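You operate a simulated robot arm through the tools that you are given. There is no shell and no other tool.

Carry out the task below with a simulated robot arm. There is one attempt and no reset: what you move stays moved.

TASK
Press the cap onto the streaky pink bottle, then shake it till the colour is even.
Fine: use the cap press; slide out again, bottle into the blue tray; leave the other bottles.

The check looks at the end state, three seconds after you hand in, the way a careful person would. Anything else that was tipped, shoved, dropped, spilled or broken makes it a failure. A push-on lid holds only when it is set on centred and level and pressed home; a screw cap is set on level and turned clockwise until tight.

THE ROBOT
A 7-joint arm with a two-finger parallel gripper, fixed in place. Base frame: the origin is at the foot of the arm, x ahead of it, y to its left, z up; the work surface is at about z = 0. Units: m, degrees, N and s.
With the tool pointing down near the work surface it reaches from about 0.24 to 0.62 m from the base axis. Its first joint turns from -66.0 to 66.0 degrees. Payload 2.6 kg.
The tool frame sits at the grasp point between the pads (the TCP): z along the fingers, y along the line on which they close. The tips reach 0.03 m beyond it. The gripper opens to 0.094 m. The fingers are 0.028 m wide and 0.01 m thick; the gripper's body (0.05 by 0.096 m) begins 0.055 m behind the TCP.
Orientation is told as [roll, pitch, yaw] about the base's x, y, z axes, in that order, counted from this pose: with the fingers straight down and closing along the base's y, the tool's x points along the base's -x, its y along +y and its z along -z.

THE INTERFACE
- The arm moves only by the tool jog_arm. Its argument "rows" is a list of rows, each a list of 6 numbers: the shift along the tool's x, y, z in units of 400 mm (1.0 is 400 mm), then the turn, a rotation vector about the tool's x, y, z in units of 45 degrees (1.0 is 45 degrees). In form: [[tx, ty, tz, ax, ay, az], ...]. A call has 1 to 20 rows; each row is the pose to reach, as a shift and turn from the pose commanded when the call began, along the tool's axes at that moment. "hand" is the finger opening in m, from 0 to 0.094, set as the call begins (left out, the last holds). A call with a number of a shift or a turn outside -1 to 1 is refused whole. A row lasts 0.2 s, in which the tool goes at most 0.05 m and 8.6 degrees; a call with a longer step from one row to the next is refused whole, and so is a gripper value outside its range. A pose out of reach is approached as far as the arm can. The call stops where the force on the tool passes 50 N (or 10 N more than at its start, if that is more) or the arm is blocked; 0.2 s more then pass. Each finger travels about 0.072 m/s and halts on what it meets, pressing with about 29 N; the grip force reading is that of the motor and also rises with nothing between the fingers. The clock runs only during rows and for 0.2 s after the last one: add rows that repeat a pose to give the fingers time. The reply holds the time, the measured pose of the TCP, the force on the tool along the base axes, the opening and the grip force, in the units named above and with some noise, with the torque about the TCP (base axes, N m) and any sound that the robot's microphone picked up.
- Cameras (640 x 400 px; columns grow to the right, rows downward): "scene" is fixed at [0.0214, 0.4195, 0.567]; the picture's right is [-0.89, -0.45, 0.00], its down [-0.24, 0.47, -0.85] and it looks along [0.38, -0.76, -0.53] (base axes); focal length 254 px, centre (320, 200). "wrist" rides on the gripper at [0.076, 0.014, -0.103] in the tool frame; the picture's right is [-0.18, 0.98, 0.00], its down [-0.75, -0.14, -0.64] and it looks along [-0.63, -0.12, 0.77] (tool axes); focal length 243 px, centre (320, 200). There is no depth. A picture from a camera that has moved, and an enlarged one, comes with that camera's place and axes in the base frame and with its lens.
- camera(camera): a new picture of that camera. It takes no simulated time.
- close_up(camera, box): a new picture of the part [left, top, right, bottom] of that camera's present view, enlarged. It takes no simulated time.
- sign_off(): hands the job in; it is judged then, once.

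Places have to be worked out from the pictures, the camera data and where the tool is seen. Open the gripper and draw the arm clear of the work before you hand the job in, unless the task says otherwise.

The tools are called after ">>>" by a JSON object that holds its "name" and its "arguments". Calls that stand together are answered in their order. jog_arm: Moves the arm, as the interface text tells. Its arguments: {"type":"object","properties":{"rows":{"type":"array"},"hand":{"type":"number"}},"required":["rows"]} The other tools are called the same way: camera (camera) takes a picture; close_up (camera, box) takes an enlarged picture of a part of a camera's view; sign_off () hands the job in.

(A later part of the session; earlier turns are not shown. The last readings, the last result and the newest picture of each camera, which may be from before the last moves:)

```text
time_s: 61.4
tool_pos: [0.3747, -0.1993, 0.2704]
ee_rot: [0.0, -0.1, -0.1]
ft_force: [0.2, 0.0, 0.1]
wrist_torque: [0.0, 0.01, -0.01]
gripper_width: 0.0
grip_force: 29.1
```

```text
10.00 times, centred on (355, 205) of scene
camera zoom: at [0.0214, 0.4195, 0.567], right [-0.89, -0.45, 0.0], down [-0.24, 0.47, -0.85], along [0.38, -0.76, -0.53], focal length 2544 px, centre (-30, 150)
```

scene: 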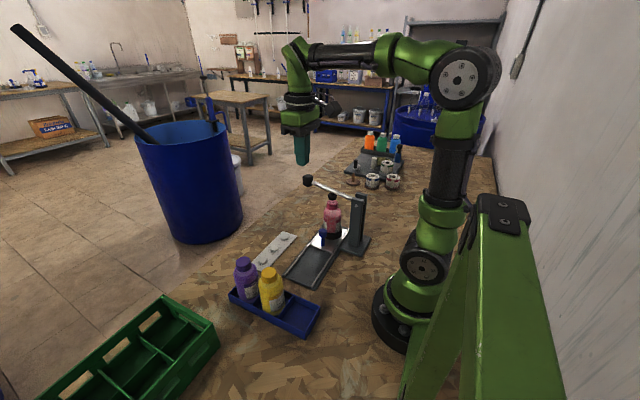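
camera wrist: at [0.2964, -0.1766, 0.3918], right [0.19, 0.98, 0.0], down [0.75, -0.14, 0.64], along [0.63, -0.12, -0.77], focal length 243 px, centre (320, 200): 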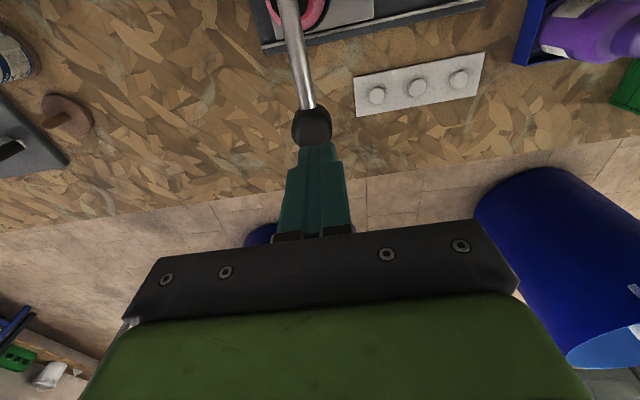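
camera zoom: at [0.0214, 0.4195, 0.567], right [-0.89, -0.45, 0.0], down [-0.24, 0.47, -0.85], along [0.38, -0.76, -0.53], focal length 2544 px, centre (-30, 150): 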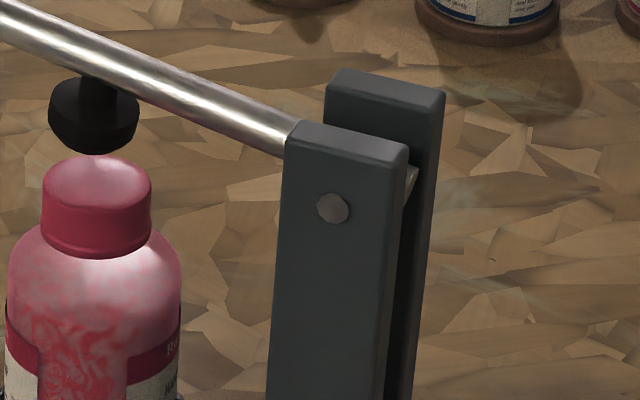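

The lever sprang back and the cap is level and down. I go back to the knob: rise, swing over, and yaw -90° again with the fingers open.

>>> {"name": "jog_arm", "arguments": {"rows": [[0.0, 0.02, -0.06, 0, 0, 0.1], [0.02, 0.06, -0.11, 0, 0, 0.24], [0.06, 0.11, -0.125, 0, 0, 0.4], [0.1, 0.16, -0.125, 0, 0, 0.56], [0.14, 0.21, -0.125, 0, 0, 0.72], [0.18, 0.26, -0.125, 0, 0, 0.88], [0.205, 0.295, -0.125, 0, 0, 1.0], [0.21, 0.3, -0.125, 0, 0, 1.0], [0.21, 0.3, -0.125, 0, 0, 1.0]], "hand": 0.05}}

>>> {"name": "jog_arm", "arguments": {"rows": [[0, 0, 0, 0, 0, 0.16], [0, 0, 0, 0, 0, 0.32], [0, 0, 0, 0, 0, 0.48], [0, 0, 0, 0, 0, 0.64], [0, 0, 0, 0, 0, 0.8], [0, 0, 0, 0, 0, 0.92], [0, 0, 0, 0, 0, 1.0], [0, 0, 0, 0, 0, 1.0]]}}

>>> {"name": "camera", "arguments": {"camera": "wrist"}}

```text
time_s: 63.4
tool_pos: [0.2918, -0.0783, 0.3195]
ee_rot: [0.1, 0.0, -45.1]
ft_force: [0.0, -0.1, -0.2]
wrist_torque: [-0.01, 0.0, 0.02]
gripper_width: 0.0501
grip_force: 0.0
```

```text
time_s: 65.2
tool_pos: [0.2905, -0.0801, 0.3203]
ee_rot: [0.0, 0.0, -90.1]
ft_force: [0.8, -0.4, -0.3]
wrist_torque: [0.02, -0.01, -0.01]
gripper_width: 0.05
grip_force: 0.0
```

```text
taken
camera wrist: at [0.3062, -0.0011, 0.4221], right [0.98, -0.19, 0.0], down [-0.14, -0.75, 0.64], along [-0.12, -0.63, -0.77], focal length 243 px, centre (320, 200)
```

wrist: 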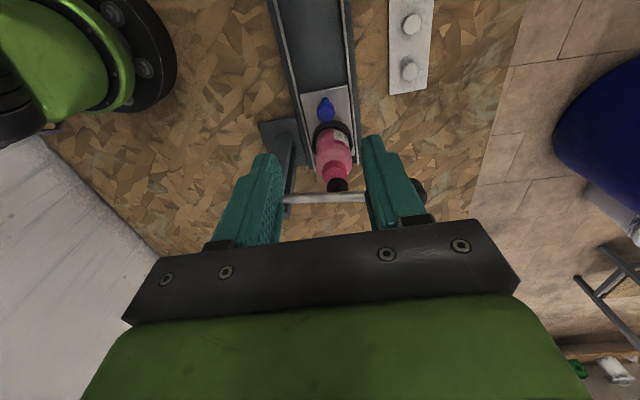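

I move over the knob (y ≈ -0.134) and descend to z ≈ 0.10 for a check.

>>> {"name": "jog_arm", "arguments": {"rows": [[-0.06, 0, 0.04, 0, 0, 0], [-0.12, 0, 0.1, 0, 0, 0], [-0.136, 0, 0.18, 0, 0, 0], [-0.136, 0, 0.27, 0, 0, 0], [-0.136, 0, 0.36, 0, 0, 0], [-0.136, 0, 0.44, 0, 0, 0], [-0.136, 0, 0.5, 0, 0, 0], [-0.136, 0, 0.54, 0, 0, 0], [-0.136, 0, 0.54, 0, 0, 0]]}}

>>> {"name": "camera", "arguments": {"camera": "wrist"}}

>>> {"name": "close_up", "arguments": {"camera": "scene", "box": [290, 150, 390, 270]}}

```text
time_s: 67.2
tool_pos: [0.2908, -0.1325, 0.1031]
ee_rot: [0.1, 0.0, -90.0]
ft_force: [0.5, 0.2, 0.3]
wrist_torque: [0.0, -0.01, 0.02]
gripper_width: 0.0501
grip_force: 0.0
```

```text
taken
camera wrist: at [0.3064, -0.0553, 0.2053], right [0.98, -0.19, 0.0], down [-0.14, -0.75, 0.64], along [-0.12, -0.63, -0.77], focal length 243 px, centre (320, 200)
```

wrist: 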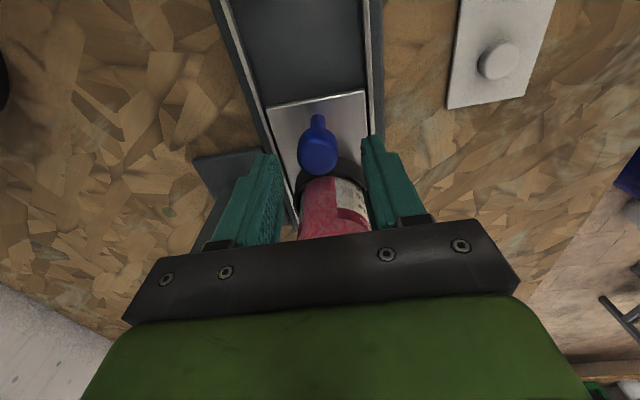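

```text
3.33 times, centred on (340, 210) of scene
camera zoom: at [0.0214, 0.4195, 0.567], right [-0.89, -0.45, 0.0], down [-0.24, 0.47, -0.85], along [0.38, -0.76, -0.53], focal length 848 px, centre (253, 167)
```

zoom: 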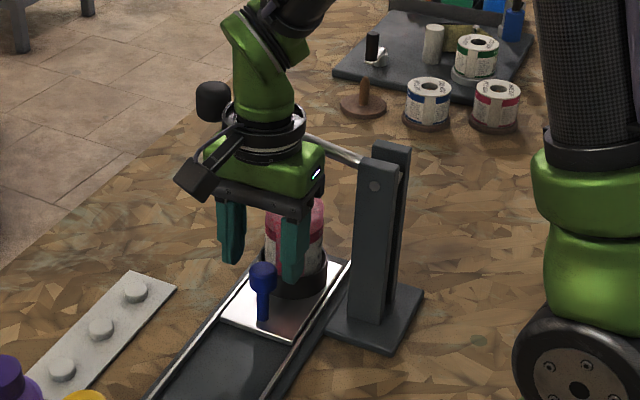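

The knob is ~1.8 mm in -x and ~2 mm in +y of the TCP axis. I correct, descend to z ≈ 0.0645, then close on it.

>>> {"name": "jog_arm", "arguments": {"rows": [[0.005, -0.0045, 0.02, 0, 0, 0], [0.005, -0.0045, 0.05, 0, 0, 0], [0.005, -0.0045, 0.08, 0, 0, 0], [0.005, -0.0045, 0.096, 0, 0, 0], [0.005, -0.0045, 0.096, 0, 0, 0]]}}

>>> {"name": "jog_arm", "arguments": {"rows": [[0, 0, 0, 0, 0, 0], [0, 0, 0, 0, 0, 0], [0, 0, 0, 0, 0, 0], [0, 0, 0, 0, 0, 0]], "hand": 0.015}}

>>> {"name": "camera", "arguments": {"camera": "wrist"}}

```text
time_s: 68.4
tool_pos: [0.2894, -0.1315, 0.0642]
ee_rot: [0.1, 0.0, -90.1]
ft_force: [-0.3, 0.7, -0.4]
wrist_torque: [0.01, 0.02, 0.02]
gripper_width: 0.05
grip_force: 0.1
```

```text
time_s: 69.4
tool_pos: [0.2906, -0.1314, 0.0638]
ee_rot: [0.1, 0.1, -90.0]
ft_force: [2.3, -0.9, -4.2]
wrist_torque: [-0.08, 0.32, -0.02]
gripper_width: 0.0257
grip_force: 45.1
```

```text
taken
camera wrist: at [0.305, -0.0534, 0.1672], right [0.98, -0.18, 0.0], down [-0.14, -0.75, 0.64], along [-0.12, -0.63, -0.77], focal length 243 px, centre (320, 200)
```

wrist: 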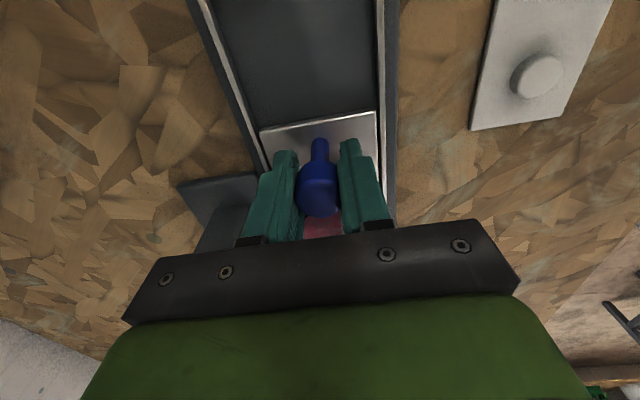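

Good grip with small forces. I slide the carriage out in +y, first half.

>>> {"name": "jog_arm", "arguments": {"rows": [[0.01, 0, 0, 0, 0, 0], [0.03, 0, 0, 0, 0, 0], [0.055, 0, 0, 0, 0, 0], [0.08, 0, 0, 0, 0, 0], [0.105, 0, 0, 0, 0, 0], [0.125, 0, 0, 0, 0, 0], [0.125, 0, 0, 0, 0, 0]]}}

```text
time_s: 71.0
tool_pos: [0.2904, -0.0806, 0.0652]
ee_rot: [0.3, 0.1, -89.9]
ft_force: [25.4, 0.1, -22.4]
wrist_torque: [0.59, 0.49, -0.3]
gripper_width: 0.0258
grip_force: 45.0
```

Some side preload has built up; I adjust by ~0.6 mm in +x and continue sliding out.

>>> {"name": "jog_arm", "arguments": {"rows": [[0.0, 0.0015, 0.0004, 0, 0, 0], [0.02, 0.0015, 0.0004, 0, 0, 0], [0.045, 0.0015, 0.0004, 0, 0, 0], [0.07, 0.0015, 0.0004, 0, 0, 0], [0.095, 0.0015, 0.0004, 0, 0, 0], [0.115, 0.0015, 0.0004, 0, 0, 0], [0.13, 0.0015, 0.0004, 0, 0, 0], [0.13, 0.0015, 0.0004, 0, 0, 0]]}}

>>> {"name": "camera", "arguments": {"camera": "wrist"}}

>>> {"name": "close_up", "arguments": {"camera": "scene", "box": [240, 160, 380, 290]}}

```text
time_s: 72.8
tool_pos: [0.2906, -0.0286, 0.0645]
ee_rot: [0.0, 0.1, -90.2]
ft_force: [-11.2, 0.2, 33.0]
wrist_torque: [-0.3, 0.46, -0.13]
gripper_width: 0.0258
grip_force: 45.4
```

```text
taken
camera wrist: at [0.3053, 0.0485, 0.1672], right [0.98, -0.19, 0.0], down [-0.14, -0.75, 0.64], along [-0.12, -0.63, -0.77], focal length 243 px, centre (320, 200)
```

wrist: 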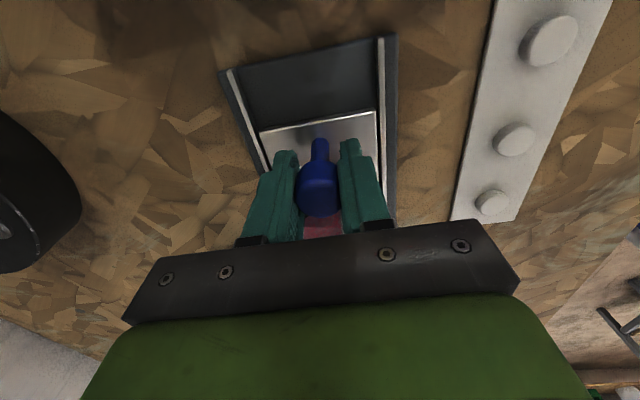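

```text
3.08 times, centred on (310, 225) of scene
camera zoom: at [0.0213, 0.4195, 0.567], right [-0.89, -0.45, 0.0], down [-0.24, 0.47, -0.85], along [0.38, -0.76, -0.53], focal length 783 px, centre (351, 123)
```

zoom: 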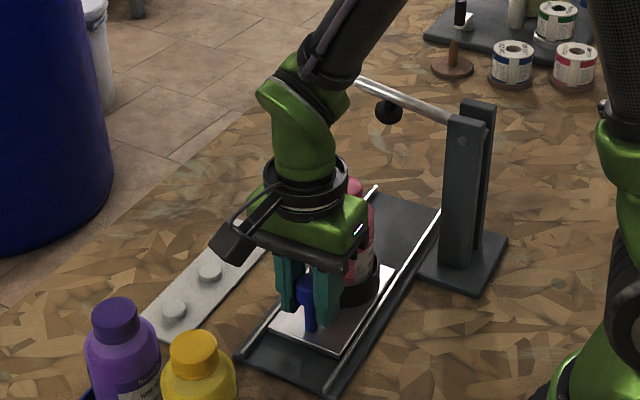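

About 16 mm remain to the original out position. I relieve the preload and slide the rest slowly.

>>> {"name": "jog_arm", "arguments": {"rows": [[0.0, -0.0006, -0.0005, 0, 0, 0], [0.01, -0.0006, -0.0005, 0, 0, 0], [0.02, -0.0006, -0.0005, 0, 0, 0], [0.03, -0.0006, -0.0005, 0, 0, 0], [0.036, -0.0006, -0.0005, 0, 0, 0], [0.04, -0.0006, -0.0005, 0, 0, 0], [0.04, -0.0006, -0.0005, 0, 0, 0]]}}

>>> {"name": "camera", "arguments": {"camera": "wrist"}}

```text
time_s: 74.4
tool_pos: [0.29, -0.0125, 0.0646]
ee_rot: [0.1, 0.1, -90.0]
ft_force: [5.7, 1.7, -14.0]
wrist_torque: [0.91, 0.32, -0.18]
gripper_width: 0.0256
grip_force: 44.4
```

```text
taken
camera wrist: at [0.3048, 0.0646, 0.1671], right [0.98, -0.18, 0.0], down [-0.14, -0.75, 0.64], along [-0.12, -0.63, -0.77], focal length 243 px, centre (320, 200)
```

wrist: 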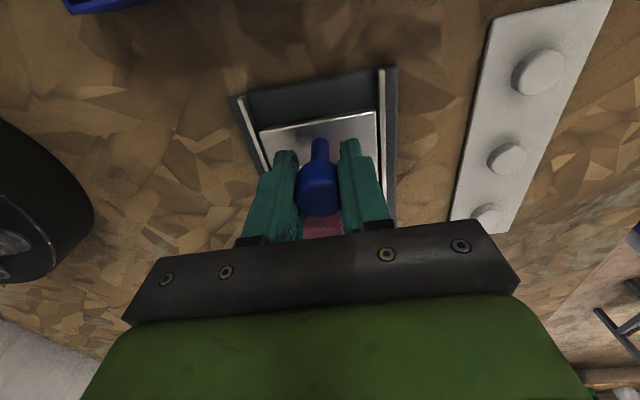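

The carriage is back at its original out position. I release the knob and rise straight up.

>>> {"name": "jog_arm", "arguments": {"rows": [[0, 0, 0, 0, 0, 0], [0, 0, 0, 0, 0, 0], [0, 0, -0.04, 0, 0, 0], [0, 0, -0.12, 0, 0, 0], [0, 0, -0.22, 0, 0, 0], [0, 0, -0.32, 0, 0, 0], [0, 0, -0.42, 0, 0, 0], [0, 0, -0.5, 0, 0, 0], [0, 0, -0.5, 0, 0, 0]], "hand": 0.05}}

>>> {"name": "camera", "arguments": {"camera": "wrist"}}

>>> {"name": "close_up", "arguments": {"camera": "scene", "box": [220, 190, 370, 340]}}

>>> {"name": "close_up", "arguments": {"camera": "scene", "box": [280, 205, 350, 275]}}

```text
time_s: 76.4
tool_pos: [0.2914, -0.0163, 0.2667]
ee_rot: [0.1, 0.0, -89.9]
ft_force: [0.6, -0.8, 0.3]
wrist_torque: [0.01, 0.03, -0.01]
gripper_width: 0.05
grip_force: 0.0
```

```text
taken
camera wrist: at [0.3058, 0.0611, 0.369], right [0.98, -0.18, 0.0], down [-0.14, -0.75, 0.64], along [-0.12, -0.63, -0.77], focal length 243 px, centre (320, 200)
```

wrist: 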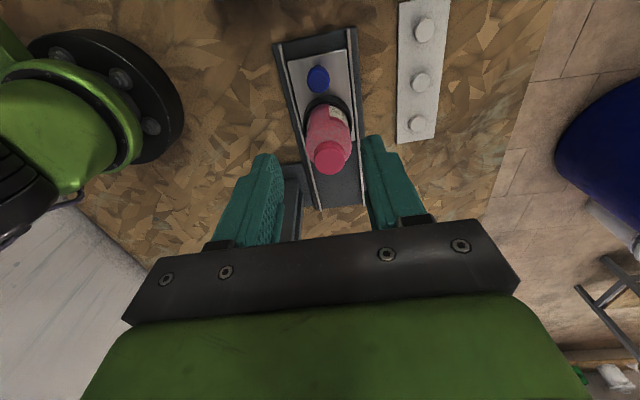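

```text
2.67 times, centred on (295, 265) of scene
camera zoom: at [0.0214, 0.4195, 0.567], right [-0.89, -0.45, 0.0], down [-0.24, 0.47, -0.85], along [0.38, -0.76, -0.53], focal length 678 px, centre (387, 27)
```

zoom: 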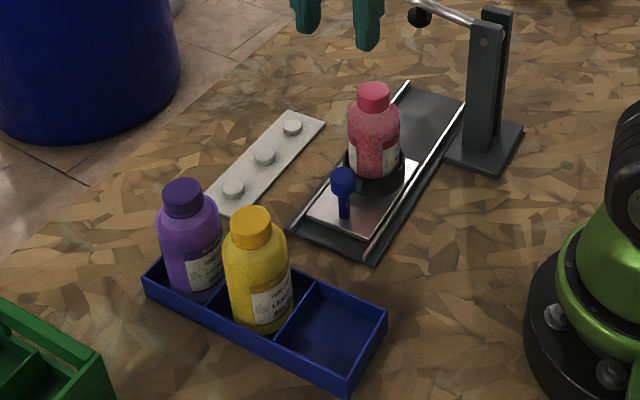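

```text
5.71 times, centred on (315, 240) of scene
camera zoom: at [0.0214, 0.4195, 0.567], right [-0.89, -0.45, 0.0], down [-0.24, 0.47, -0.85], along [0.38, -0.76, -0.53], focal length 1454 px, centre (349, -29)
```

zoom: 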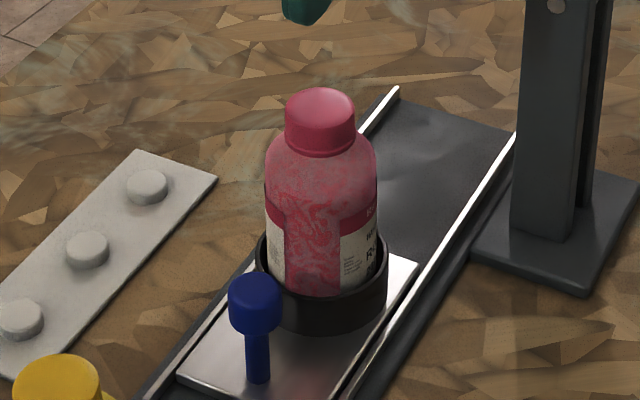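

The carriage is out and the capped bottle stands in it. I turn back to yaw 0 while moving above the bottle, opening the fingers to 75 mm.

>>> {"name": "jog_arm", "arguments": {"rows": [[-0.02, 0, 0, 0, 0, -0.16], [-0.045, -0.002, 0, 0, 0, -0.32], [-0.075, -0.004, 0, 0, 0, -0.48], [-0.105, -0.006, 0, 0, 0, -0.64], [-0.13, -0.0075, 0, 0, 0, -0.8], [-0.15, -0.0075, 0, 0, 0, -0.92], [-0.157, -0.0075, 0, 0, 0, -1.0], [-0.157, -0.0075, 0, 0, 0, -1.0]], "hand": 0.075}}

>>> {"name": "jog_arm", "arguments": {"rows": [[0, 0, 0, 0, 0, -0.16], [0, 0, 0, 0, 0, -0.32], [0, 0, 0, 0, 0, -0.48], [0, 0, 0, 0, 0, -0.64], [0, 0, 0, 0, 0, -0.8], [0, 0, 0, 0, 0, -0.92], [0, 0, 0, 0, 0, -1.0], [0, 0, 0, 0, 0, -1.0]]}}

>>> {"name": "camera", "arguments": {"camera": "wrist"}}

>>> {"name": "close_up", "arguments": {"camera": "wrist", "box": [250, 20, 400, 150]}}

```text
time_s: 78.2
tool_pos: [0.2872, -0.0767, 0.2647]
ee_rot: [0.1, 0.0, -45.0]
ft_force: [-0.1, -0.4, -0.2]
wrist_torque: [0.01, -0.02, 0.0]
gripper_width: 0.0748
grip_force: 0.0
```

```text
time_s: 80.0
tool_pos: [0.2875, -0.0766, 0.2655]
ee_rot: [0.1, -0.1, -0.1]
ft_force: [-0.5, -0.4, 0.7]
wrist_torque: [0.01, 0.0, 0.02]
gripper_width: 0.0749
grip_force: 0.1
```

```text
taken
camera wrist: at [0.211, -0.0604, 0.3673], right [0.18, 0.98, 0.0], down [0.75, -0.14, 0.64], along [0.63, -0.12, -0.77], focal length 243 px, centre (320, 200)
```

wrist: 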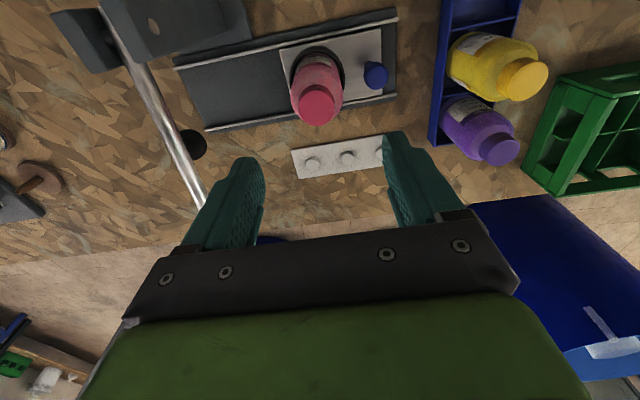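

```text
3.08 times, centred on (325, 85) of wrist
camera zoom: at [0.211, -0.0604, 0.3673], right [0.18, 0.98, 0.0], down [0.75, -0.14, 0.64], along [0.63, -0.12, -0.77], focal length 746 px, centre (305, 554)
```

zoom: 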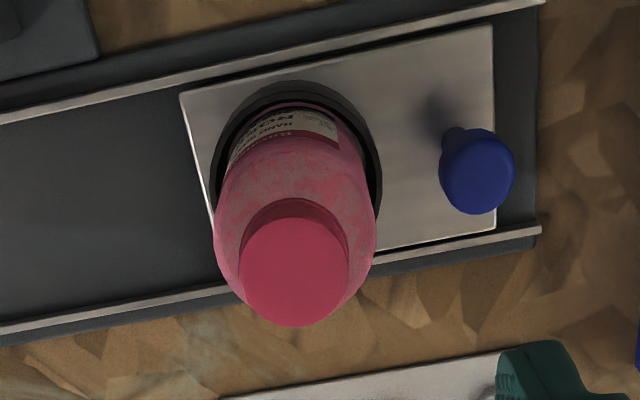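

The bottle axis is ~3 mm in +x and ~4 mm in -y of the TCP. I correct first, then descend to z ≈ 0.12 with the fingers either side of the body.

>>> {"name": "jog_arm", "arguments": {"rows": [[-0.004, -0.006, 0, 0, 0, 0], [-0.0075, -0.0108, 0.03, 0, 0, 0], [-0.0075, -0.0108, 0.11, 0, 0, 0], [-0.0075, -0.0108, 0.2, 0, 0, 0], [-0.0075, -0.0108, 0.28, 0, 0, 0], [-0.0075, -0.0108, 0.34, 0, 0, 0], [-0.0075, -0.0108, 0.36, 0, 0, 0], [-0.0075, -0.0108, 0.36, 0, 0, 0]]}}

>>> {"name": "camera", "arguments": {"camera": "wrist"}}

>>> {"name": "close_up", "arguments": {"camera": "scene", "box": [270, 170, 370, 280]}}

```text
time_s: 81.8
tool_pos: [0.2906, -0.0798, 0.1205]
ee_rot: [0.1, -0.1, -0.2]
ft_force: [0.1, 0.5, -0.3]
wrist_torque: [-0.04, -0.04, -0.03]
gripper_width: 0.0751
grip_force: 0.1
```

```text
taken
camera wrist: at [0.2146, -0.0641, 0.2229], right [0.19, 0.98, 0.0], down [0.75, -0.14, 0.64], along [0.63, -0.12, -0.77], focal length 243 px, centre (320, 200)
```

wrist: 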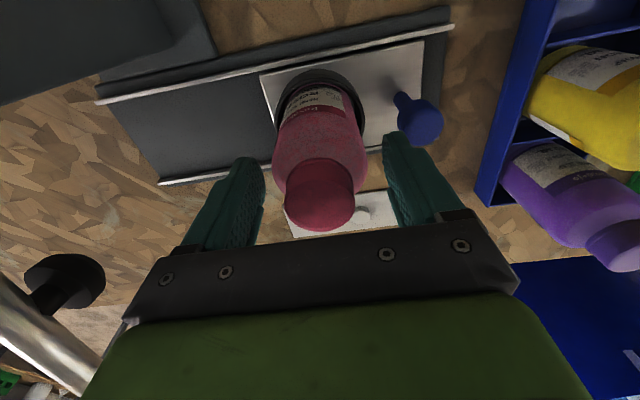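

```text
3.64 times, centred on (320, 225) of scene
camera zoom: at [0.0214, 0.4195, 0.567], right [-0.89, -0.45, 0.0], down [-0.24, 0.47, -0.85], along [0.38, -0.76, -0.53], focal length 925 px, centre (320, 109)
```

zoom: 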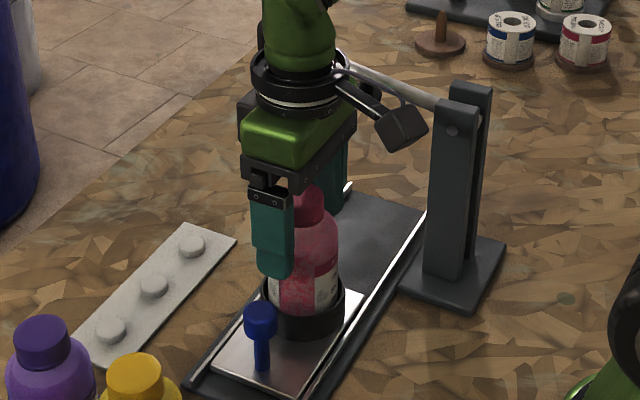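

Centred on the bottle. I descend to TCP z ≈ 0.093 (palm stays ~8 mm above the cap) and close on the body.

>>> {"name": "jog_arm", "arguments": {"rows": [[0, 0, 0.02, 0, 0, 0], [0, 0, 0.045, 0, 0, 0], [0, 0, 0.06, 0, 0, 0], [0, 0, 0.068, 0, 0, 0], [0, 0, 0.068, 0, 0, 0]]}}

>>> {"name": "jog_arm", "arguments": {"rows": [[0, 0, 0, 0, 0, 0], [0, 0, 0, 0, 0, 0], [0, 0, 0, 0, 0, 0], [0, 0, 0, 0, 0, 0]], "hand": 0.04}}

>>> {"name": "camera", "arguments": {"camera": "wrist"}}

>>> {"name": "close_up", "arguments": {"camera": "scene", "box": [270, 170, 370, 280]}}

```text
time_s: 83.0
tool_pos: [0.2905, -0.0816, 0.0921]
ee_rot: [0.2, 0.0, -0.2]
ft_force: [1.0, 0.0, 1.0]
wrist_torque: [0.02, 0.03, 0.0]
gripper_width: 0.075
grip_force: 0.0
```

```text
time_s: 84.0
tool_pos: [0.2899, -0.0811, 0.093]
ee_rot: [0.0, 0.1, -0.2]
ft_force: [0.1, -0.7, -1.2]
wrist_torque: [0.01, 0.01, -0.01]
gripper_width: 0.0556
grip_force: 28.6
```

```text
taken
camera wrist: at [0.2145, -0.0654, 0.1956], right [0.19, 0.98, 0.0], down [0.75, -0.14, 0.64], along [0.63, -0.12, -0.77], focal length 243 px, centre (320, 200)
```

wrist: 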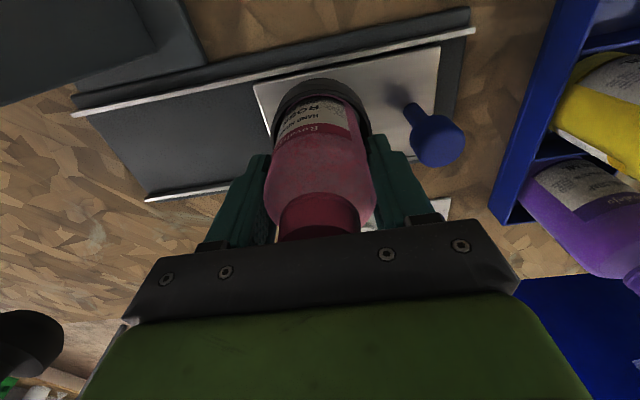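

```text
3.64 times, centred on (320, 225) of scene
camera zoom: at [0.0215, 0.4195, 0.567], right [-0.89, -0.45, 0.0], down [-0.24, 0.47, -0.85], along [0.38, -0.76, -0.53], focal length 925 px, centre (320, 109)
```

zoom: 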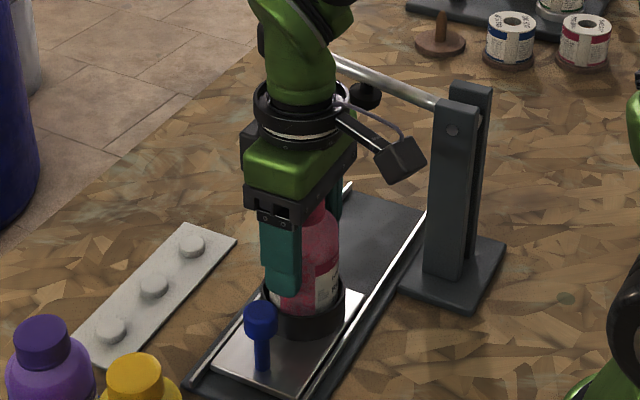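

The bottle is held at 55.6 mm with ~29 N. I lift it straight up out of the cup, slowly first.

>>> {"name": "jog_arm", "arguments": {"rows": [[0, 0, -0.01, 0, 0, 0], [0, 0, -0.03, 0, 0, 0], [0, 0, -0.06, 0, 0, 0], [0, 0, -0.1, 0, 0, 0], [0, 0, -0.15, 0, 0, 0], [0, 0, -0.2, 0, 0, 0], [0, 0, -0.2, 0, 0, 0]]}}

>>> {"name": "camera", "arguments": {"camera": "scene"}}

>>> {"name": "close_up", "arguments": {"camera": "scene", "box": [270, 140, 370, 250]}}

```text
time_s: 85.6
tool_pos: [0.2908, -0.0786, 0.1727]
ee_rot: [0.1, 0.0, 0.0]
ft_force: [-0.2, -0.2, -1.1]
wrist_torque: [-0.03, 0.02, 0.02]
gripper_width: 0.0553
grip_force: 29.1
```

```text
taken
```

scene: 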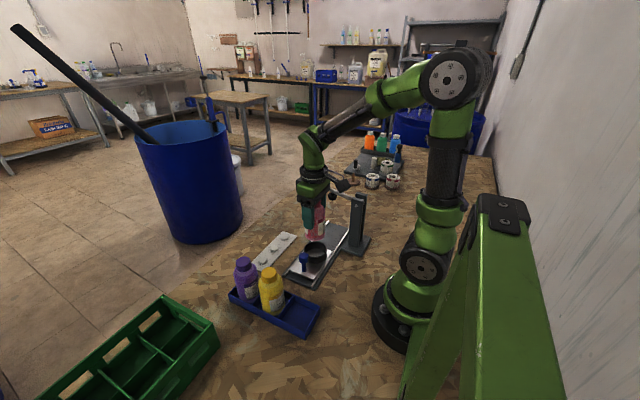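

```text
3.64 times, centred on (320, 195) of scene
camera zoom: at [0.0214, 0.4195, 0.567], right [-0.89, -0.45, 0.0], down [-0.24, 0.47, -0.85], along [0.38, -0.76, -0.53], focal length 925 px, centre (320, 218)
```

zoom: 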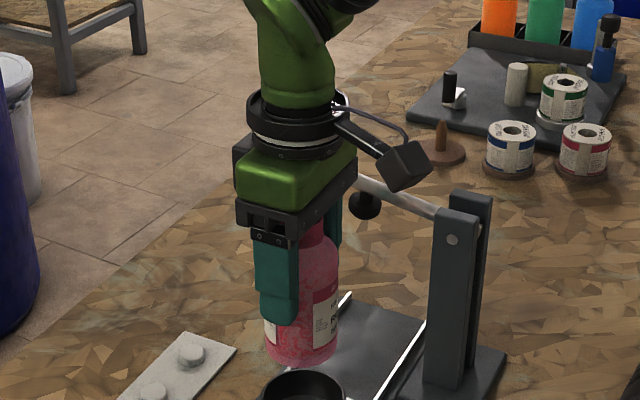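

The bottle is clear of the cup. I carry it up to a free area around (0.38, -0.02, 0.35) for shaking.

>>> {"name": "jog_arm", "arguments": {"rows": [[0, 0, -0.08, 0, 0, 0], [0, 0, -0.18, 0, 0, 0], [-0.03, 0.02, -0.27, 0, 0, 0], [-0.08, 0.055, -0.34, 0, 0, 0], [-0.13, 0.09, -0.4, 0, 0, 0], [-0.18, 0.12, -0.44, 0, 0, 0], [-0.22, 0.15, -0.44, 0, 0, 0], [-0.225, 0.15, -0.44, 0, 0, 0], [-0.225, 0.15, -0.44, 0, 0, 0]]}}

>>> {"name": "camera", "arguments": {"camera": "scene"}}

>>> {"name": "close_up", "arguments": {"camera": "wrist", "box": [240, 60, 400, 240]}}

```text
time_s: 87.6
tool_pos: [0.3806, -0.0208, 0.3504]
ee_rot: [0.1, -0.1, -0.1]
ft_force: [0.6, -0.2, -2.4]
wrist_torque: [-0.01, 0.01, 0.0]
gripper_width: 0.0552
grip_force: 29.2
```

```text
taken
```

scene: 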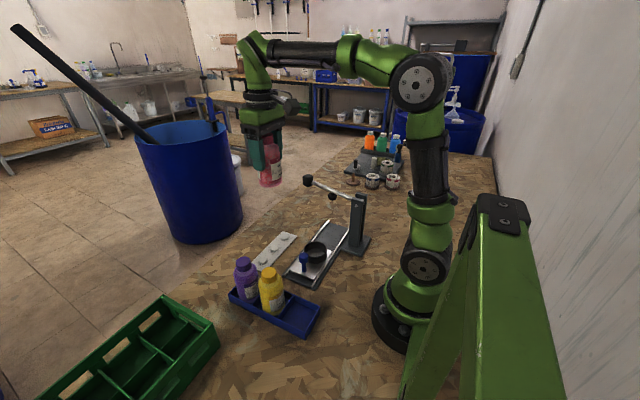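

```text
2.22 times, centred on (320, 150) of wrist
camera zoom: at [0.3052, -0.0053, 0.4524], right [0.19, 0.98, 0.0], down [0.75, -0.14, 0.64], along [0.63, -0.12, -0.77], focal length 539 px, centre (320, 311)
```

zoom: 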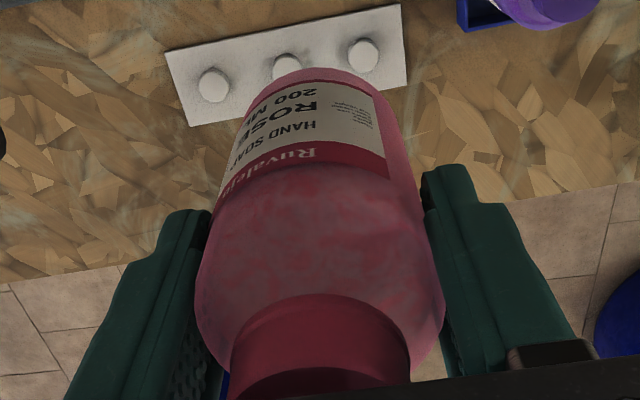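

The bottle hangs securely in a clear spot. I begin shaking it with fast vertical strokes of ~36 mm and check the grip afterwards.

>>> {"name": "jog_arm", "arguments": {"rows": [[0, 0, -0.045, 0, 0, 0], [0, 0, 0.045, 0, 0, 0], [0, 0, -0.045, 0, 0, 0], [0, 0, 0.045, 0, 0, 0], [0, 0, -0.045, 0, 0, 0], [0, 0, 0.045, 0, 0, 0], [0, 0, -0.045, 0, 0, 0], [0, 0, 0.045, 0, 0, 0], [0, 0, -0.045, 0, 0, 0], [0, 0, 0.045, 0, 0, 0], [0, 0, -0.045, 0, 0, 0], [0, 0, 0.045, 0, 0, 0], [0, 0, 0, 0, 0, 0]]}}

>>> {"name": "close_up", "arguments": {"camera": "wrist", "box": [240, 60, 400, 240]}}

>>> {"name": "close_up", "arguments": {"camera": "scene", "box": [240, 120, 310, 200]}}

```text
time_s: 90.4
tool_pos: [0.3783, -0.0195, 0.349]
ee_rot: [0.1, -0.1, 0.0]
ft_force: [0.1, -0.6, -1.8]
wrist_torque: [0.03, 0.0, 0.03]
gripper_width: 0.0557
grip_force: 28.9
```

```text
2.22 times, centred on (320, 150) of wrist
camera zoom: at [0.3032, -0.0041, 0.4513], right [0.18, 0.98, 0.0], down [0.75, -0.14, 0.64], along [0.63, -0.12, -0.77], focal length 539 px, centre (320, 311)
```

zoom: 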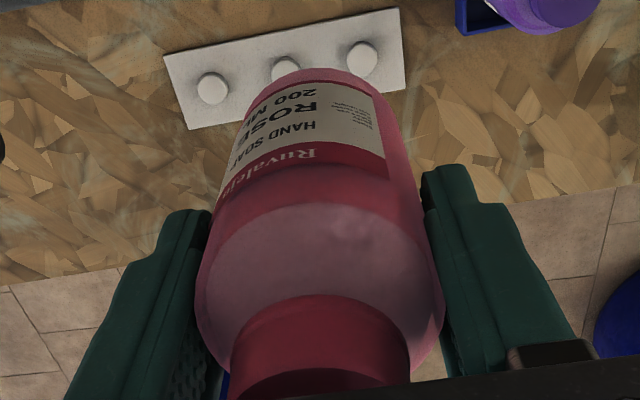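

```text
5.00 times, centred on (275, 160) of scene
camera zoom: at [0.0215, 0.4195, 0.567], right [-0.89, -0.45, 0.0], down [-0.24, 0.47, -0.85], along [0.38, -0.76, -0.53], focal length 1272 px, centre (545, 400)
```

zoom: 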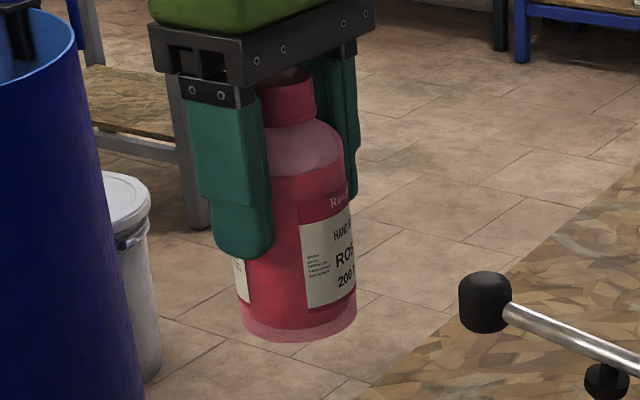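

The colour already looks far more even, with liquid now uniform red and a clear headspace. I shake some more to be sure, then compare closely.

>>> {"name": "jog_arm", "arguments": {"rows": [[0, 0, -0.055, 0, 0, 0], [0, 0, 0.055, 0, 0, 0], [0, 0, -0.055, 0, 0, 0], [0, 0, 0.055, 0, 0, 0], [0, 0, -0.055, 0, 0, 0], [0, 0, 0.055, 0, 0, 0], [0, 0, -0.055, 0, 0, 0], [0, 0, 0.055, 0, 0, 0], [0, 0, -0.055, 0, 0, 0], [0, 0, 0.055, 0, 0, 0], [0, 0, -0.055, 0, 0, 0], [0, 0, 0.055, 0, 0, 0], [0, 0, -0.055, 0, 0, 0], [0, 0, 0.055, 0, 0, 0], [0, 0, -0.055, 0, 0, 0], [0, 0, 0.055, 0, 0, 0], [0, 0, -0.055, 0, 0, 0], [0, 0, 0.055, 0, 0, 0], [0, 0, 0, 0, 0, 0], [0, 0, 0, 0, 0, 0]]}}

>>> {"name": "close_up", "arguments": {"camera": "wrist", "box": [240, 60, 400, 240]}}

>>> {"name": "close_up", "arguments": {"camera": "scene", "box": [250, 130, 300, 190]}}

```text
time_s: 94.6
tool_pos: [0.3786, -0.0211, 0.3517]
ee_rot: [0.0, -0.1, -0.2]
ft_force: [-0.4, 0.4, -2.1]
wrist_torque: [-0.01, -0.04, 0.04]
gripper_width: 0.0552
grip_force: 29.2
```

```text
2.22 times, centred on (320, 150) of wrist
camera zoom: at [0.3041, -0.0064, 0.4535], right [0.19, 0.98, 0.0], down [0.75, -0.14, 0.64], along [0.63, -0.12, -0.77], focal length 539 px, centre (320, 311)
```

zoom: 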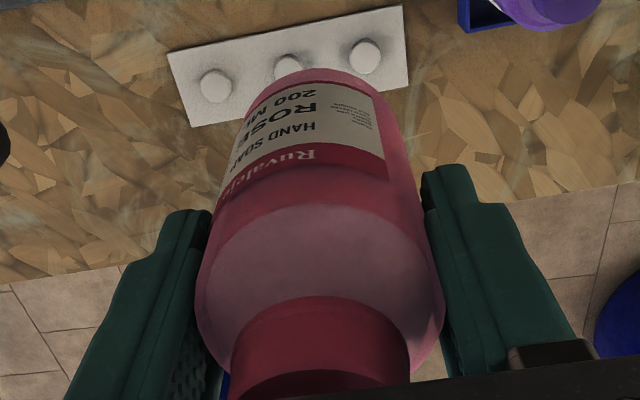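

```text
6.67 times, centred on (275, 160) of scene
camera zoom: at [0.0215, 0.4195, 0.567], right [-0.89, -0.45, 0.0], down [-0.24, 0.47, -0.85], along [0.38, -0.76, -0.53], focal length 1696 px, centre (620, 467)
```

zoom: 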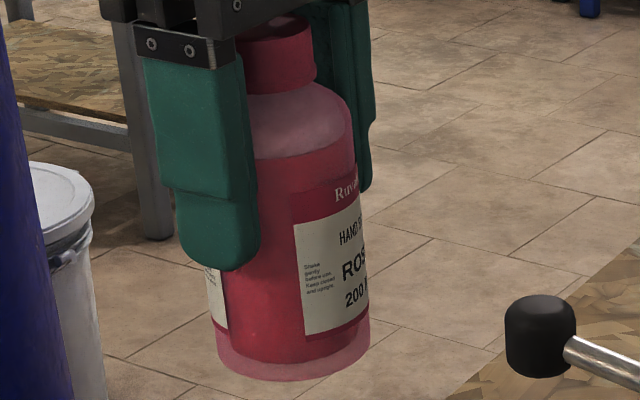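

The liquid now looks a uniform red. I read the label's small print in case it matters.

>>> {"name": "close_up", "arguments": {"camera": "scene", "box": [264, 160, 282, 178]}}

>>> {"name": "close_up", "arguments": {"camera": "wrist", "box": [290, 80, 350, 140]}}

>>> {"name": "close_up", "arguments": {"camera": "scene", "box": [262, 130, 286, 190]}}

```text
16.00 times, centred on (273, 169) of scene
camera zoom: at [0.0215, 0.4195, 0.567], right [-0.89, -0.45, 0.0], down [-0.24, 0.47, -0.85], along [0.38, -0.76, -0.53], focal length 4070 px, centre (1072, 696)
```

zoom: 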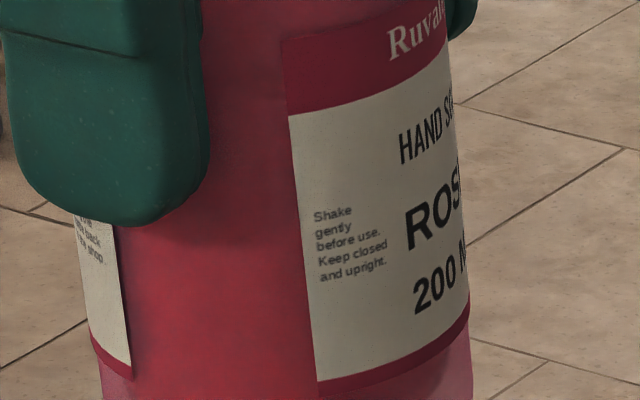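

```text
6.67 times, centred on (320, 110) of wrist
camera zoom: at [0.3041, -0.0064, 0.4535], right [0.19, 0.98, 0.0], down [0.75, -0.14, 0.64], along [0.63, -0.12, -0.77], focal length 1618 px, centre (320, 800)
```

zoom: 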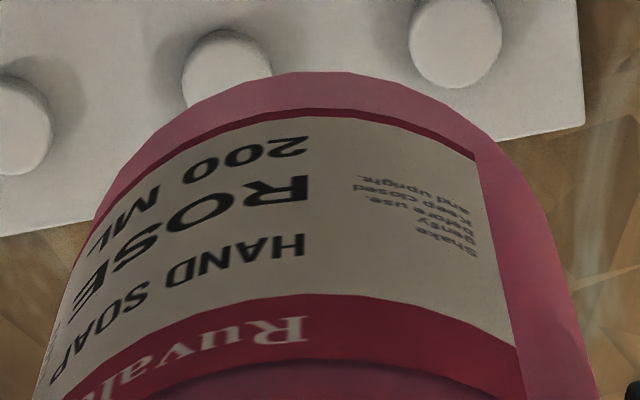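

```text
6.67 times, centred on (274, 160) of scene
camera zoom: at [0.0215, 0.4195, 0.567], right [-0.89, -0.45, 0.0], down [-0.24, 0.47, -0.85], along [0.38, -0.76, -0.53], focal length 1696 px, centre (627, 467)
```

zoom: 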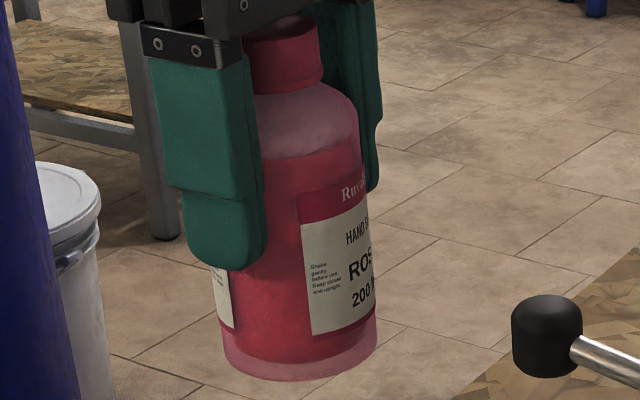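

The colour is now uniform throughout, and the bottle was kept upright. Next I measure the free compartment of the blue tray.

>>> {"name": "close_up", "arguments": {"camera": "scene", "box": [220, 250, 330, 345]}}

>>> {"name": "camera", "arguments": {"camera": "wrist"}}

```text
4.21 times, centred on (275, 298) of scene
camera zoom: at [0.0215, 0.4195, 0.567], right [-0.89, -0.45, 0.0], down [-0.24, 0.47, -0.85], along [0.38, -0.76, -0.53], focal length 1071 px, centre (510, -210)
```

zoom: 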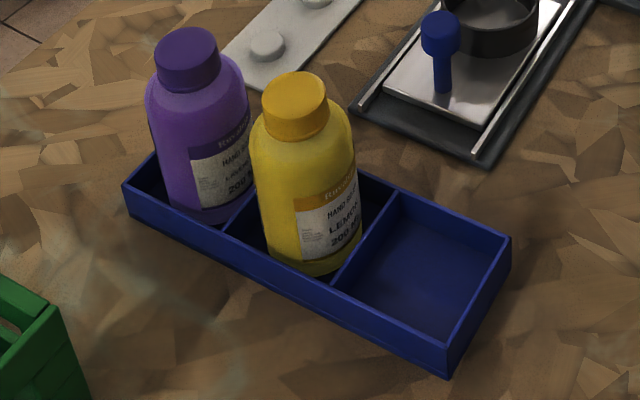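

```text
taken
camera wrist: at [0.3041, -0.0064, 0.4535], right [0.19, 0.98, 0.0], down [0.75, -0.14, 0.64], along [0.63, -0.12, -0.77], focal length 243 px, centre (320, 200)
```

wrist: 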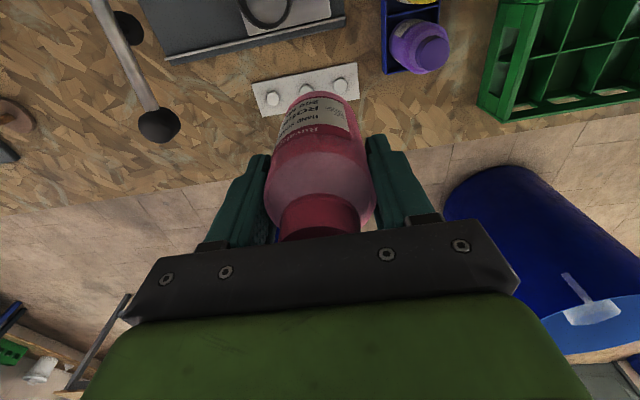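

The free compartment spans x ≈ 0.196–0.270 and y ≈ 0.0745–0.146 (centre ≈ (0.233, 0.110)), and the bottle base is ~78 mm below the TCP. I carry the bottle above it at z ≈ 0.30, well over the other bottles.

>>> {"name": "jog_arm", "arguments": {"rows": [[0.02, 0.02, 0.0, 0, 0, 0], [0.06, 0.055, 0.01, 0, 0, 0], [0.11, 0.1, 0.03, 0, 0, 0], [0.16, 0.145, 0.05, 0, 0, 0], [0.21, 0.19, 0.07, 0, 0, 0], [0.26, 0.235, 0.09, 0, 0, 0], [0.31, 0.28, 0.11, 0, 0, 0], [0.345, 0.31, 0.12, 0, 0, 0], [0.365, 0.3275, 0.125, 0, 0, 0], [0.365, 0.3275, 0.125, 0, 0, 0]]}}

>>> {"name": "camera", "arguments": {"camera": "wrist"}}

>>> {"name": "camera", "arguments": {"camera": "scene"}}

```text
time_s: 96.8
tool_pos: [0.2332, 0.1118, 0.2998]
ee_rot: [0.1, 0.0, 0.0]
ft_force: [-0.8, -0.1, -2.1]
wrist_torque: [-0.01, 0.01, 0.01]
gripper_width: 0.0554
grip_force: 28.9
```

```text
taken
camera wrist: at [0.1583, 0.1268, 0.4022], right [0.18, 0.98, 0.0], down [0.75, -0.14, 0.64], along [0.63, -0.12, -0.77], focal length 243 px, centre (320, 200)
```

wrist: 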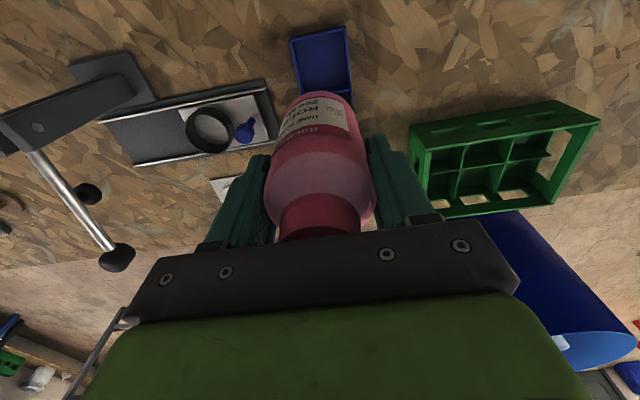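

```text
taken
```

scene: 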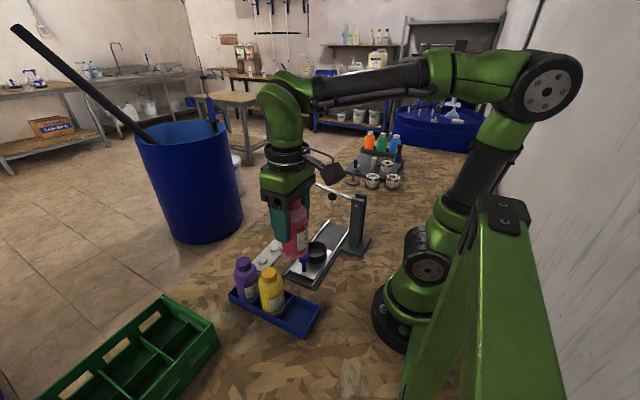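

I zoom on the empty compartment in the wrist view to refine its centre.

>>> {"name": "close_up", "arguments": {"camera": "wrist", "box": [270, 10, 380, 110]}}

```text
4.00 times, centred on (325, 60) of wrist
camera zoom: at [0.1583, 0.1268, 0.4022], right [0.18, 0.98, 0.0], down [0.75, -0.14, 0.64], along [0.63, -0.12, -0.77], focal length 970 px, centre (300, 760)
```

zoom: 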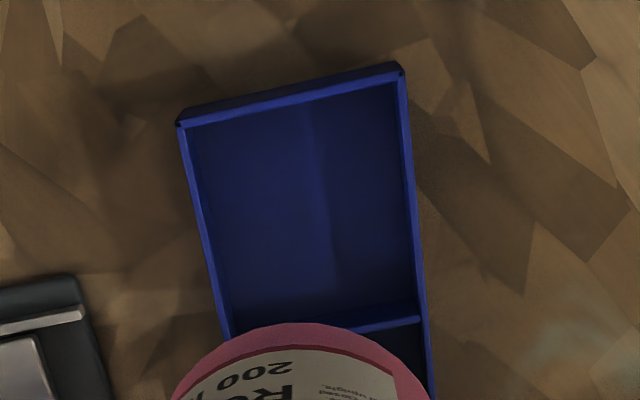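

Combining both views, the compartment centre is ~2 mm in +y and ~1.5 mm in -x from the TCP. I correct and lower until the bottle base is ~35 mm above the table, then check.

>>> {"name": "jog_arm", "arguments": {"rows": [[0.002, 0.003, 0.03, 0, 0, 0], [0.004, 0.005, 0.1, 0, 0, 0], [0.004, 0.005, 0.18, 0, 0, 0], [0.004, 0.005, 0.26, 0, 0, 0], [0.004, 0.005, 0.34, 0, 0, 0], [0.004, 0.005, 0.41, 0, 0, 0], [0.004, 0.005, 0.45, 0, 0, 0], [0.004, 0.005, 0.466, 0, 0, 0], [0.004, 0.005, 0.466, 0, 0, 0]]}}

>>> {"name": "camera", "arguments": {"camera": "wrist"}}

>>> {"name": "close_up", "arguments": {"camera": "scene", "box": [220, 225, 340, 345]}}

```text
time_s: 98.8
tool_pos: [0.2309, 0.1134, 0.1115]
ee_rot: [0.0, -0.1, -0.1]
ft_force: [-0.2, 0.1, -2.8]
wrist_torque: [0.0, 0.03, 0.04]
gripper_width: 0.0553
grip_force: 28.9
```

```text
taken
camera wrist: at [0.1569, 0.128, 0.2141], right [0.18, 0.98, 0.0], down [0.75, -0.14, 0.64], along [0.63, -0.12, -0.77], focal length 243 px, centre (320, 200)
```

wrist: 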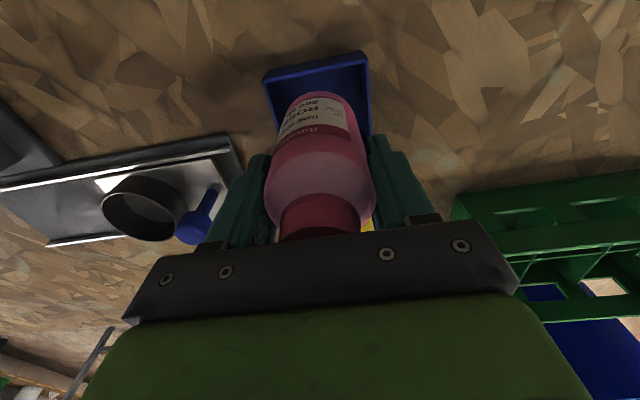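

```text
3.33 times, centred on (280, 285) of scene
camera zoom: at [0.0215, 0.4195, 0.567], right [-0.89, -0.45, 0.0], down [-0.24, 0.47, -0.85], along [0.38, -0.76, -0.53], focal length 848 px, centre (453, -83)
```

zoom: 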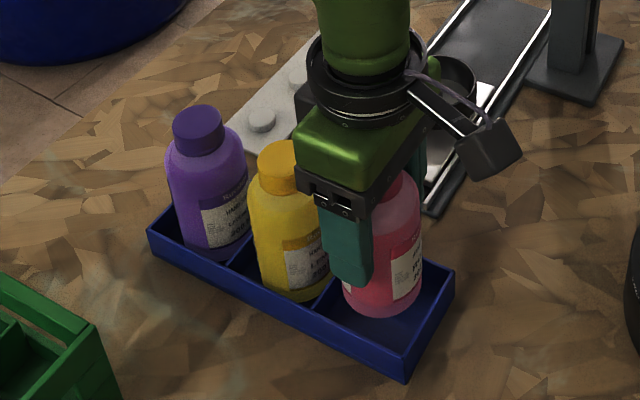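

The bottle hangs over the free compartment. I zoom in on both views for a last alignment check.

>>> {"name": "close_up", "arguments": {"camera": "wrist", "box": [250, 40, 390, 140]}}

>>> {"name": "close_up", "arguments": {"camera": "scene", "box": [270, 270, 325, 345]}}

```text
4.00 times, centred on (320, 90) of wrist
camera zoom: at [0.1569, 0.128, 0.2141], right [0.18, 0.98, 0.0], down [0.75, -0.14, 0.64], along [0.63, -0.12, -0.77], focal length 970 px, centre (320, 640)
```

zoom: 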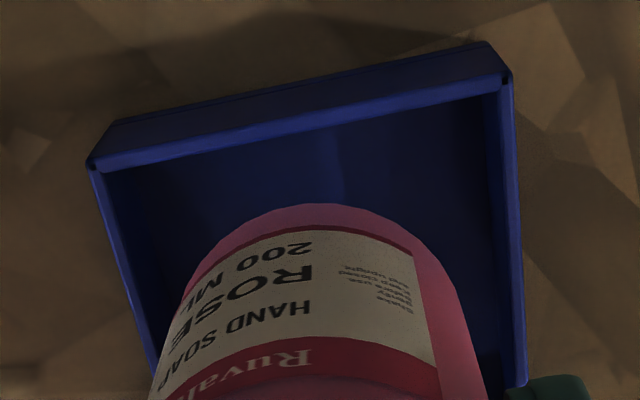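

```text
5.33 times, centred on (298, 308) of scene
camera zoom: at [0.0215, 0.4195, 0.567], right [-0.89, -0.45, 0.0], down [-0.24, 0.47, -0.85], along [0.38, -0.76, -0.53], focal length 1357 px, centre (440, -373)
```

zoom: 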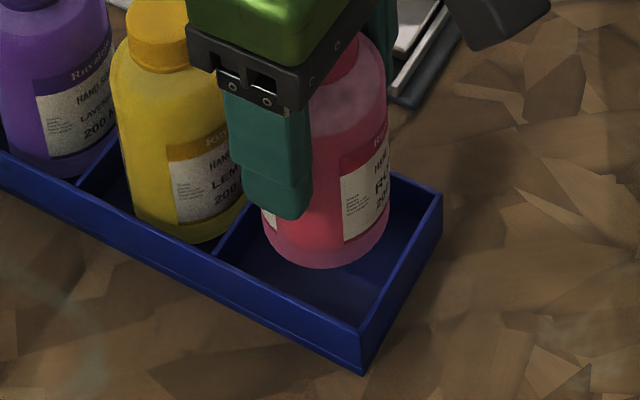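

The bottle base centre and compartment centre agree within ~2 mm, with ~7 mm clearance all round. I lower 24 mm, then finish in small steps watching the force.

>>> {"name": "jog_arm", "arguments": {"rows": [[0, 0, 0.015, 0, 0, 0], [0, 0, 0.03, 0, 0, 0], [0, 0, 0.045, 0, 0, 0], [0, 0, 0.06, 0, 0, 0], [0, 0, 0.06, 0, 0, 0]]}}

>>> {"name": "close_up", "arguments": {"camera": "scene", "box": [270, 270, 325, 345]}}

```text
time_s: 100.0
tool_pos: [0.2329, 0.1129, 0.0885]
ee_rot: [0.0, 0.1, -0.1]
ft_force: [-1.0, -0.1, -2.7]
wrist_torque: [0.0, -0.01, -0.02]
gripper_width: 0.0553
grip_force: 29.2
```

```text
5.33 times, centred on (298, 308) of scene
camera zoom: at [0.0215, 0.4195, 0.567], right [-0.89, -0.45, 0.0], down [-0.24, 0.47, -0.85], along [0.38, -0.76, -0.53], focal length 1357 px, centre (440, -373)
```

zoom: 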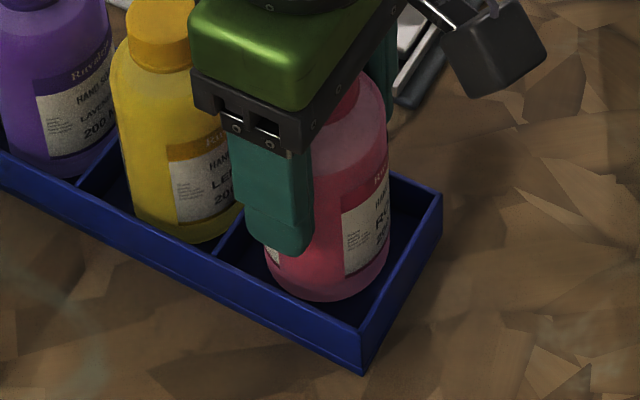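

The base is inside the compartment. I lower further in 1.2 mm steps.

>>> {"name": "jog_arm", "arguments": {"rows": [[0, 0, 0.004, 0, 0, 0], [0, 0, 0.008, 0, 0, 0], [0, 0, 0.012, 0, 0, 0], [0, 0, 0.012, 0, 0, 0]]}}

>>> {"name": "close_up", "arguments": {"camera": "scene", "box": [270, 270, 325, 345]}}

```text
time_s: 101.0
tool_pos: [0.2323, 0.1121, 0.0826]
ee_rot: [-0.1, 0.0, 0.0]
ft_force: [-0.7, 0.6, -2.0]
wrist_torque: [-0.04, -0.02, -0.01]
gripper_width: 0.0555
grip_force: 29.5
```

```text
5.33 times, centred on (298, 308) of scene
camera zoom: at [0.0214, 0.4195, 0.567], right [-0.89, -0.45, 0.0], down [-0.24, 0.47, -0.85], along [0.38, -0.76, -0.53], focal length 1357 px, centre (440, -373)
```

zoom: 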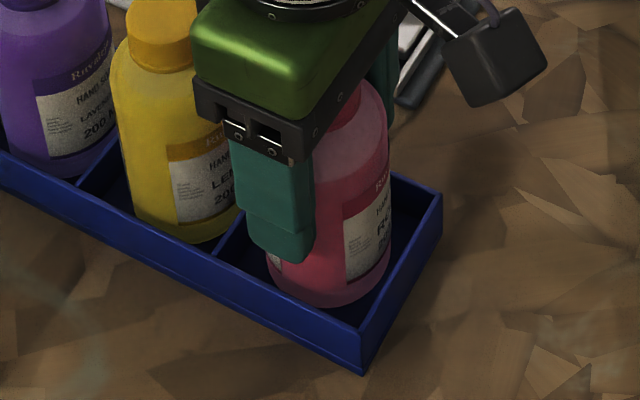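

Still hanging (force -2 N). I continue down in ~0.8 mm steps.

>>> {"name": "jog_arm", "arguments": {"rows": [[0, 0, 0.002, 0, 0, 0], [0, 0, 0.004, 0, 0, 0], [0, 0, 0.004, 0, 0, 0]]}}

>>> {"name": "jog_arm", "arguments": {"rows": [[0, 0, 0.002, 0, 0, 0], [0, 0, 0.003, 0, 0, 0], [0, 0, 0.003, 0, 0, 0]]}}

>>> {"name": "close_up", "arguments": {"camera": "scene", "box": [270, 270, 325, 345]}}

```text
time_s: 101.8
tool_pos: [0.2322, 0.1124, 0.0826]
ee_rot: [0.1, -0.1, -0.2]
ft_force: [-6.9, -3.0, 24.6]
wrist_torque: [-0.23, 0.19, -0.14]
gripper_width: 0.0555
grip_force: 29.2
```

```text
time_s: 102.6
tool_pos: [0.2343, 0.1137, 0.0816]
ee_rot: [0.2, -0.4, 0.0]
ft_force: [-1.6, -3.9, 30.1]
wrist_torque: [-0.26, -0.16, -0.12]
gripper_width: 0.0557
grip_force: 28.7
```

```text
5.33 times, centred on (298, 308) of scene
camera zoom: at [0.0214, 0.4194, 0.5671], right [-0.89, -0.45, 0.0], down [-0.24, 0.47, -0.85], along [0.38, -0.76, -0.53], focal length 1357 px, centre (440, -373)
```

zoom: 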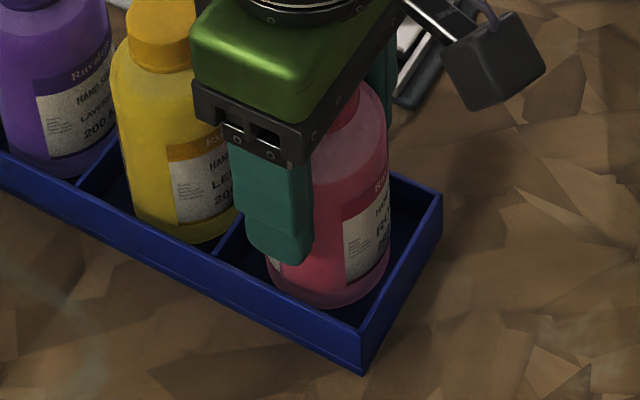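

The bottle stands on the tray floor (25–30 N). I ease up ~1 mm to relieve the load before opening.

>>> {"name": "jog_arm", "arguments": {"rows": [[0, 0, -0.001, 0, 0, 0], [0, 0, -0.002, 0, 0, 0], [0, 0, -0.002, 0, 0, 0]]}}

```text
time_s: 103.4
tool_pos: [0.2321, 0.1131, 0.0818]
ee_rot: [0.1, 0.0, 0.1]
ft_force: [0.4, 1.1, 1.8]
wrist_torque: [0.12, -0.13, 0.03]
gripper_width: 0.0551
grip_force: 28.7
```

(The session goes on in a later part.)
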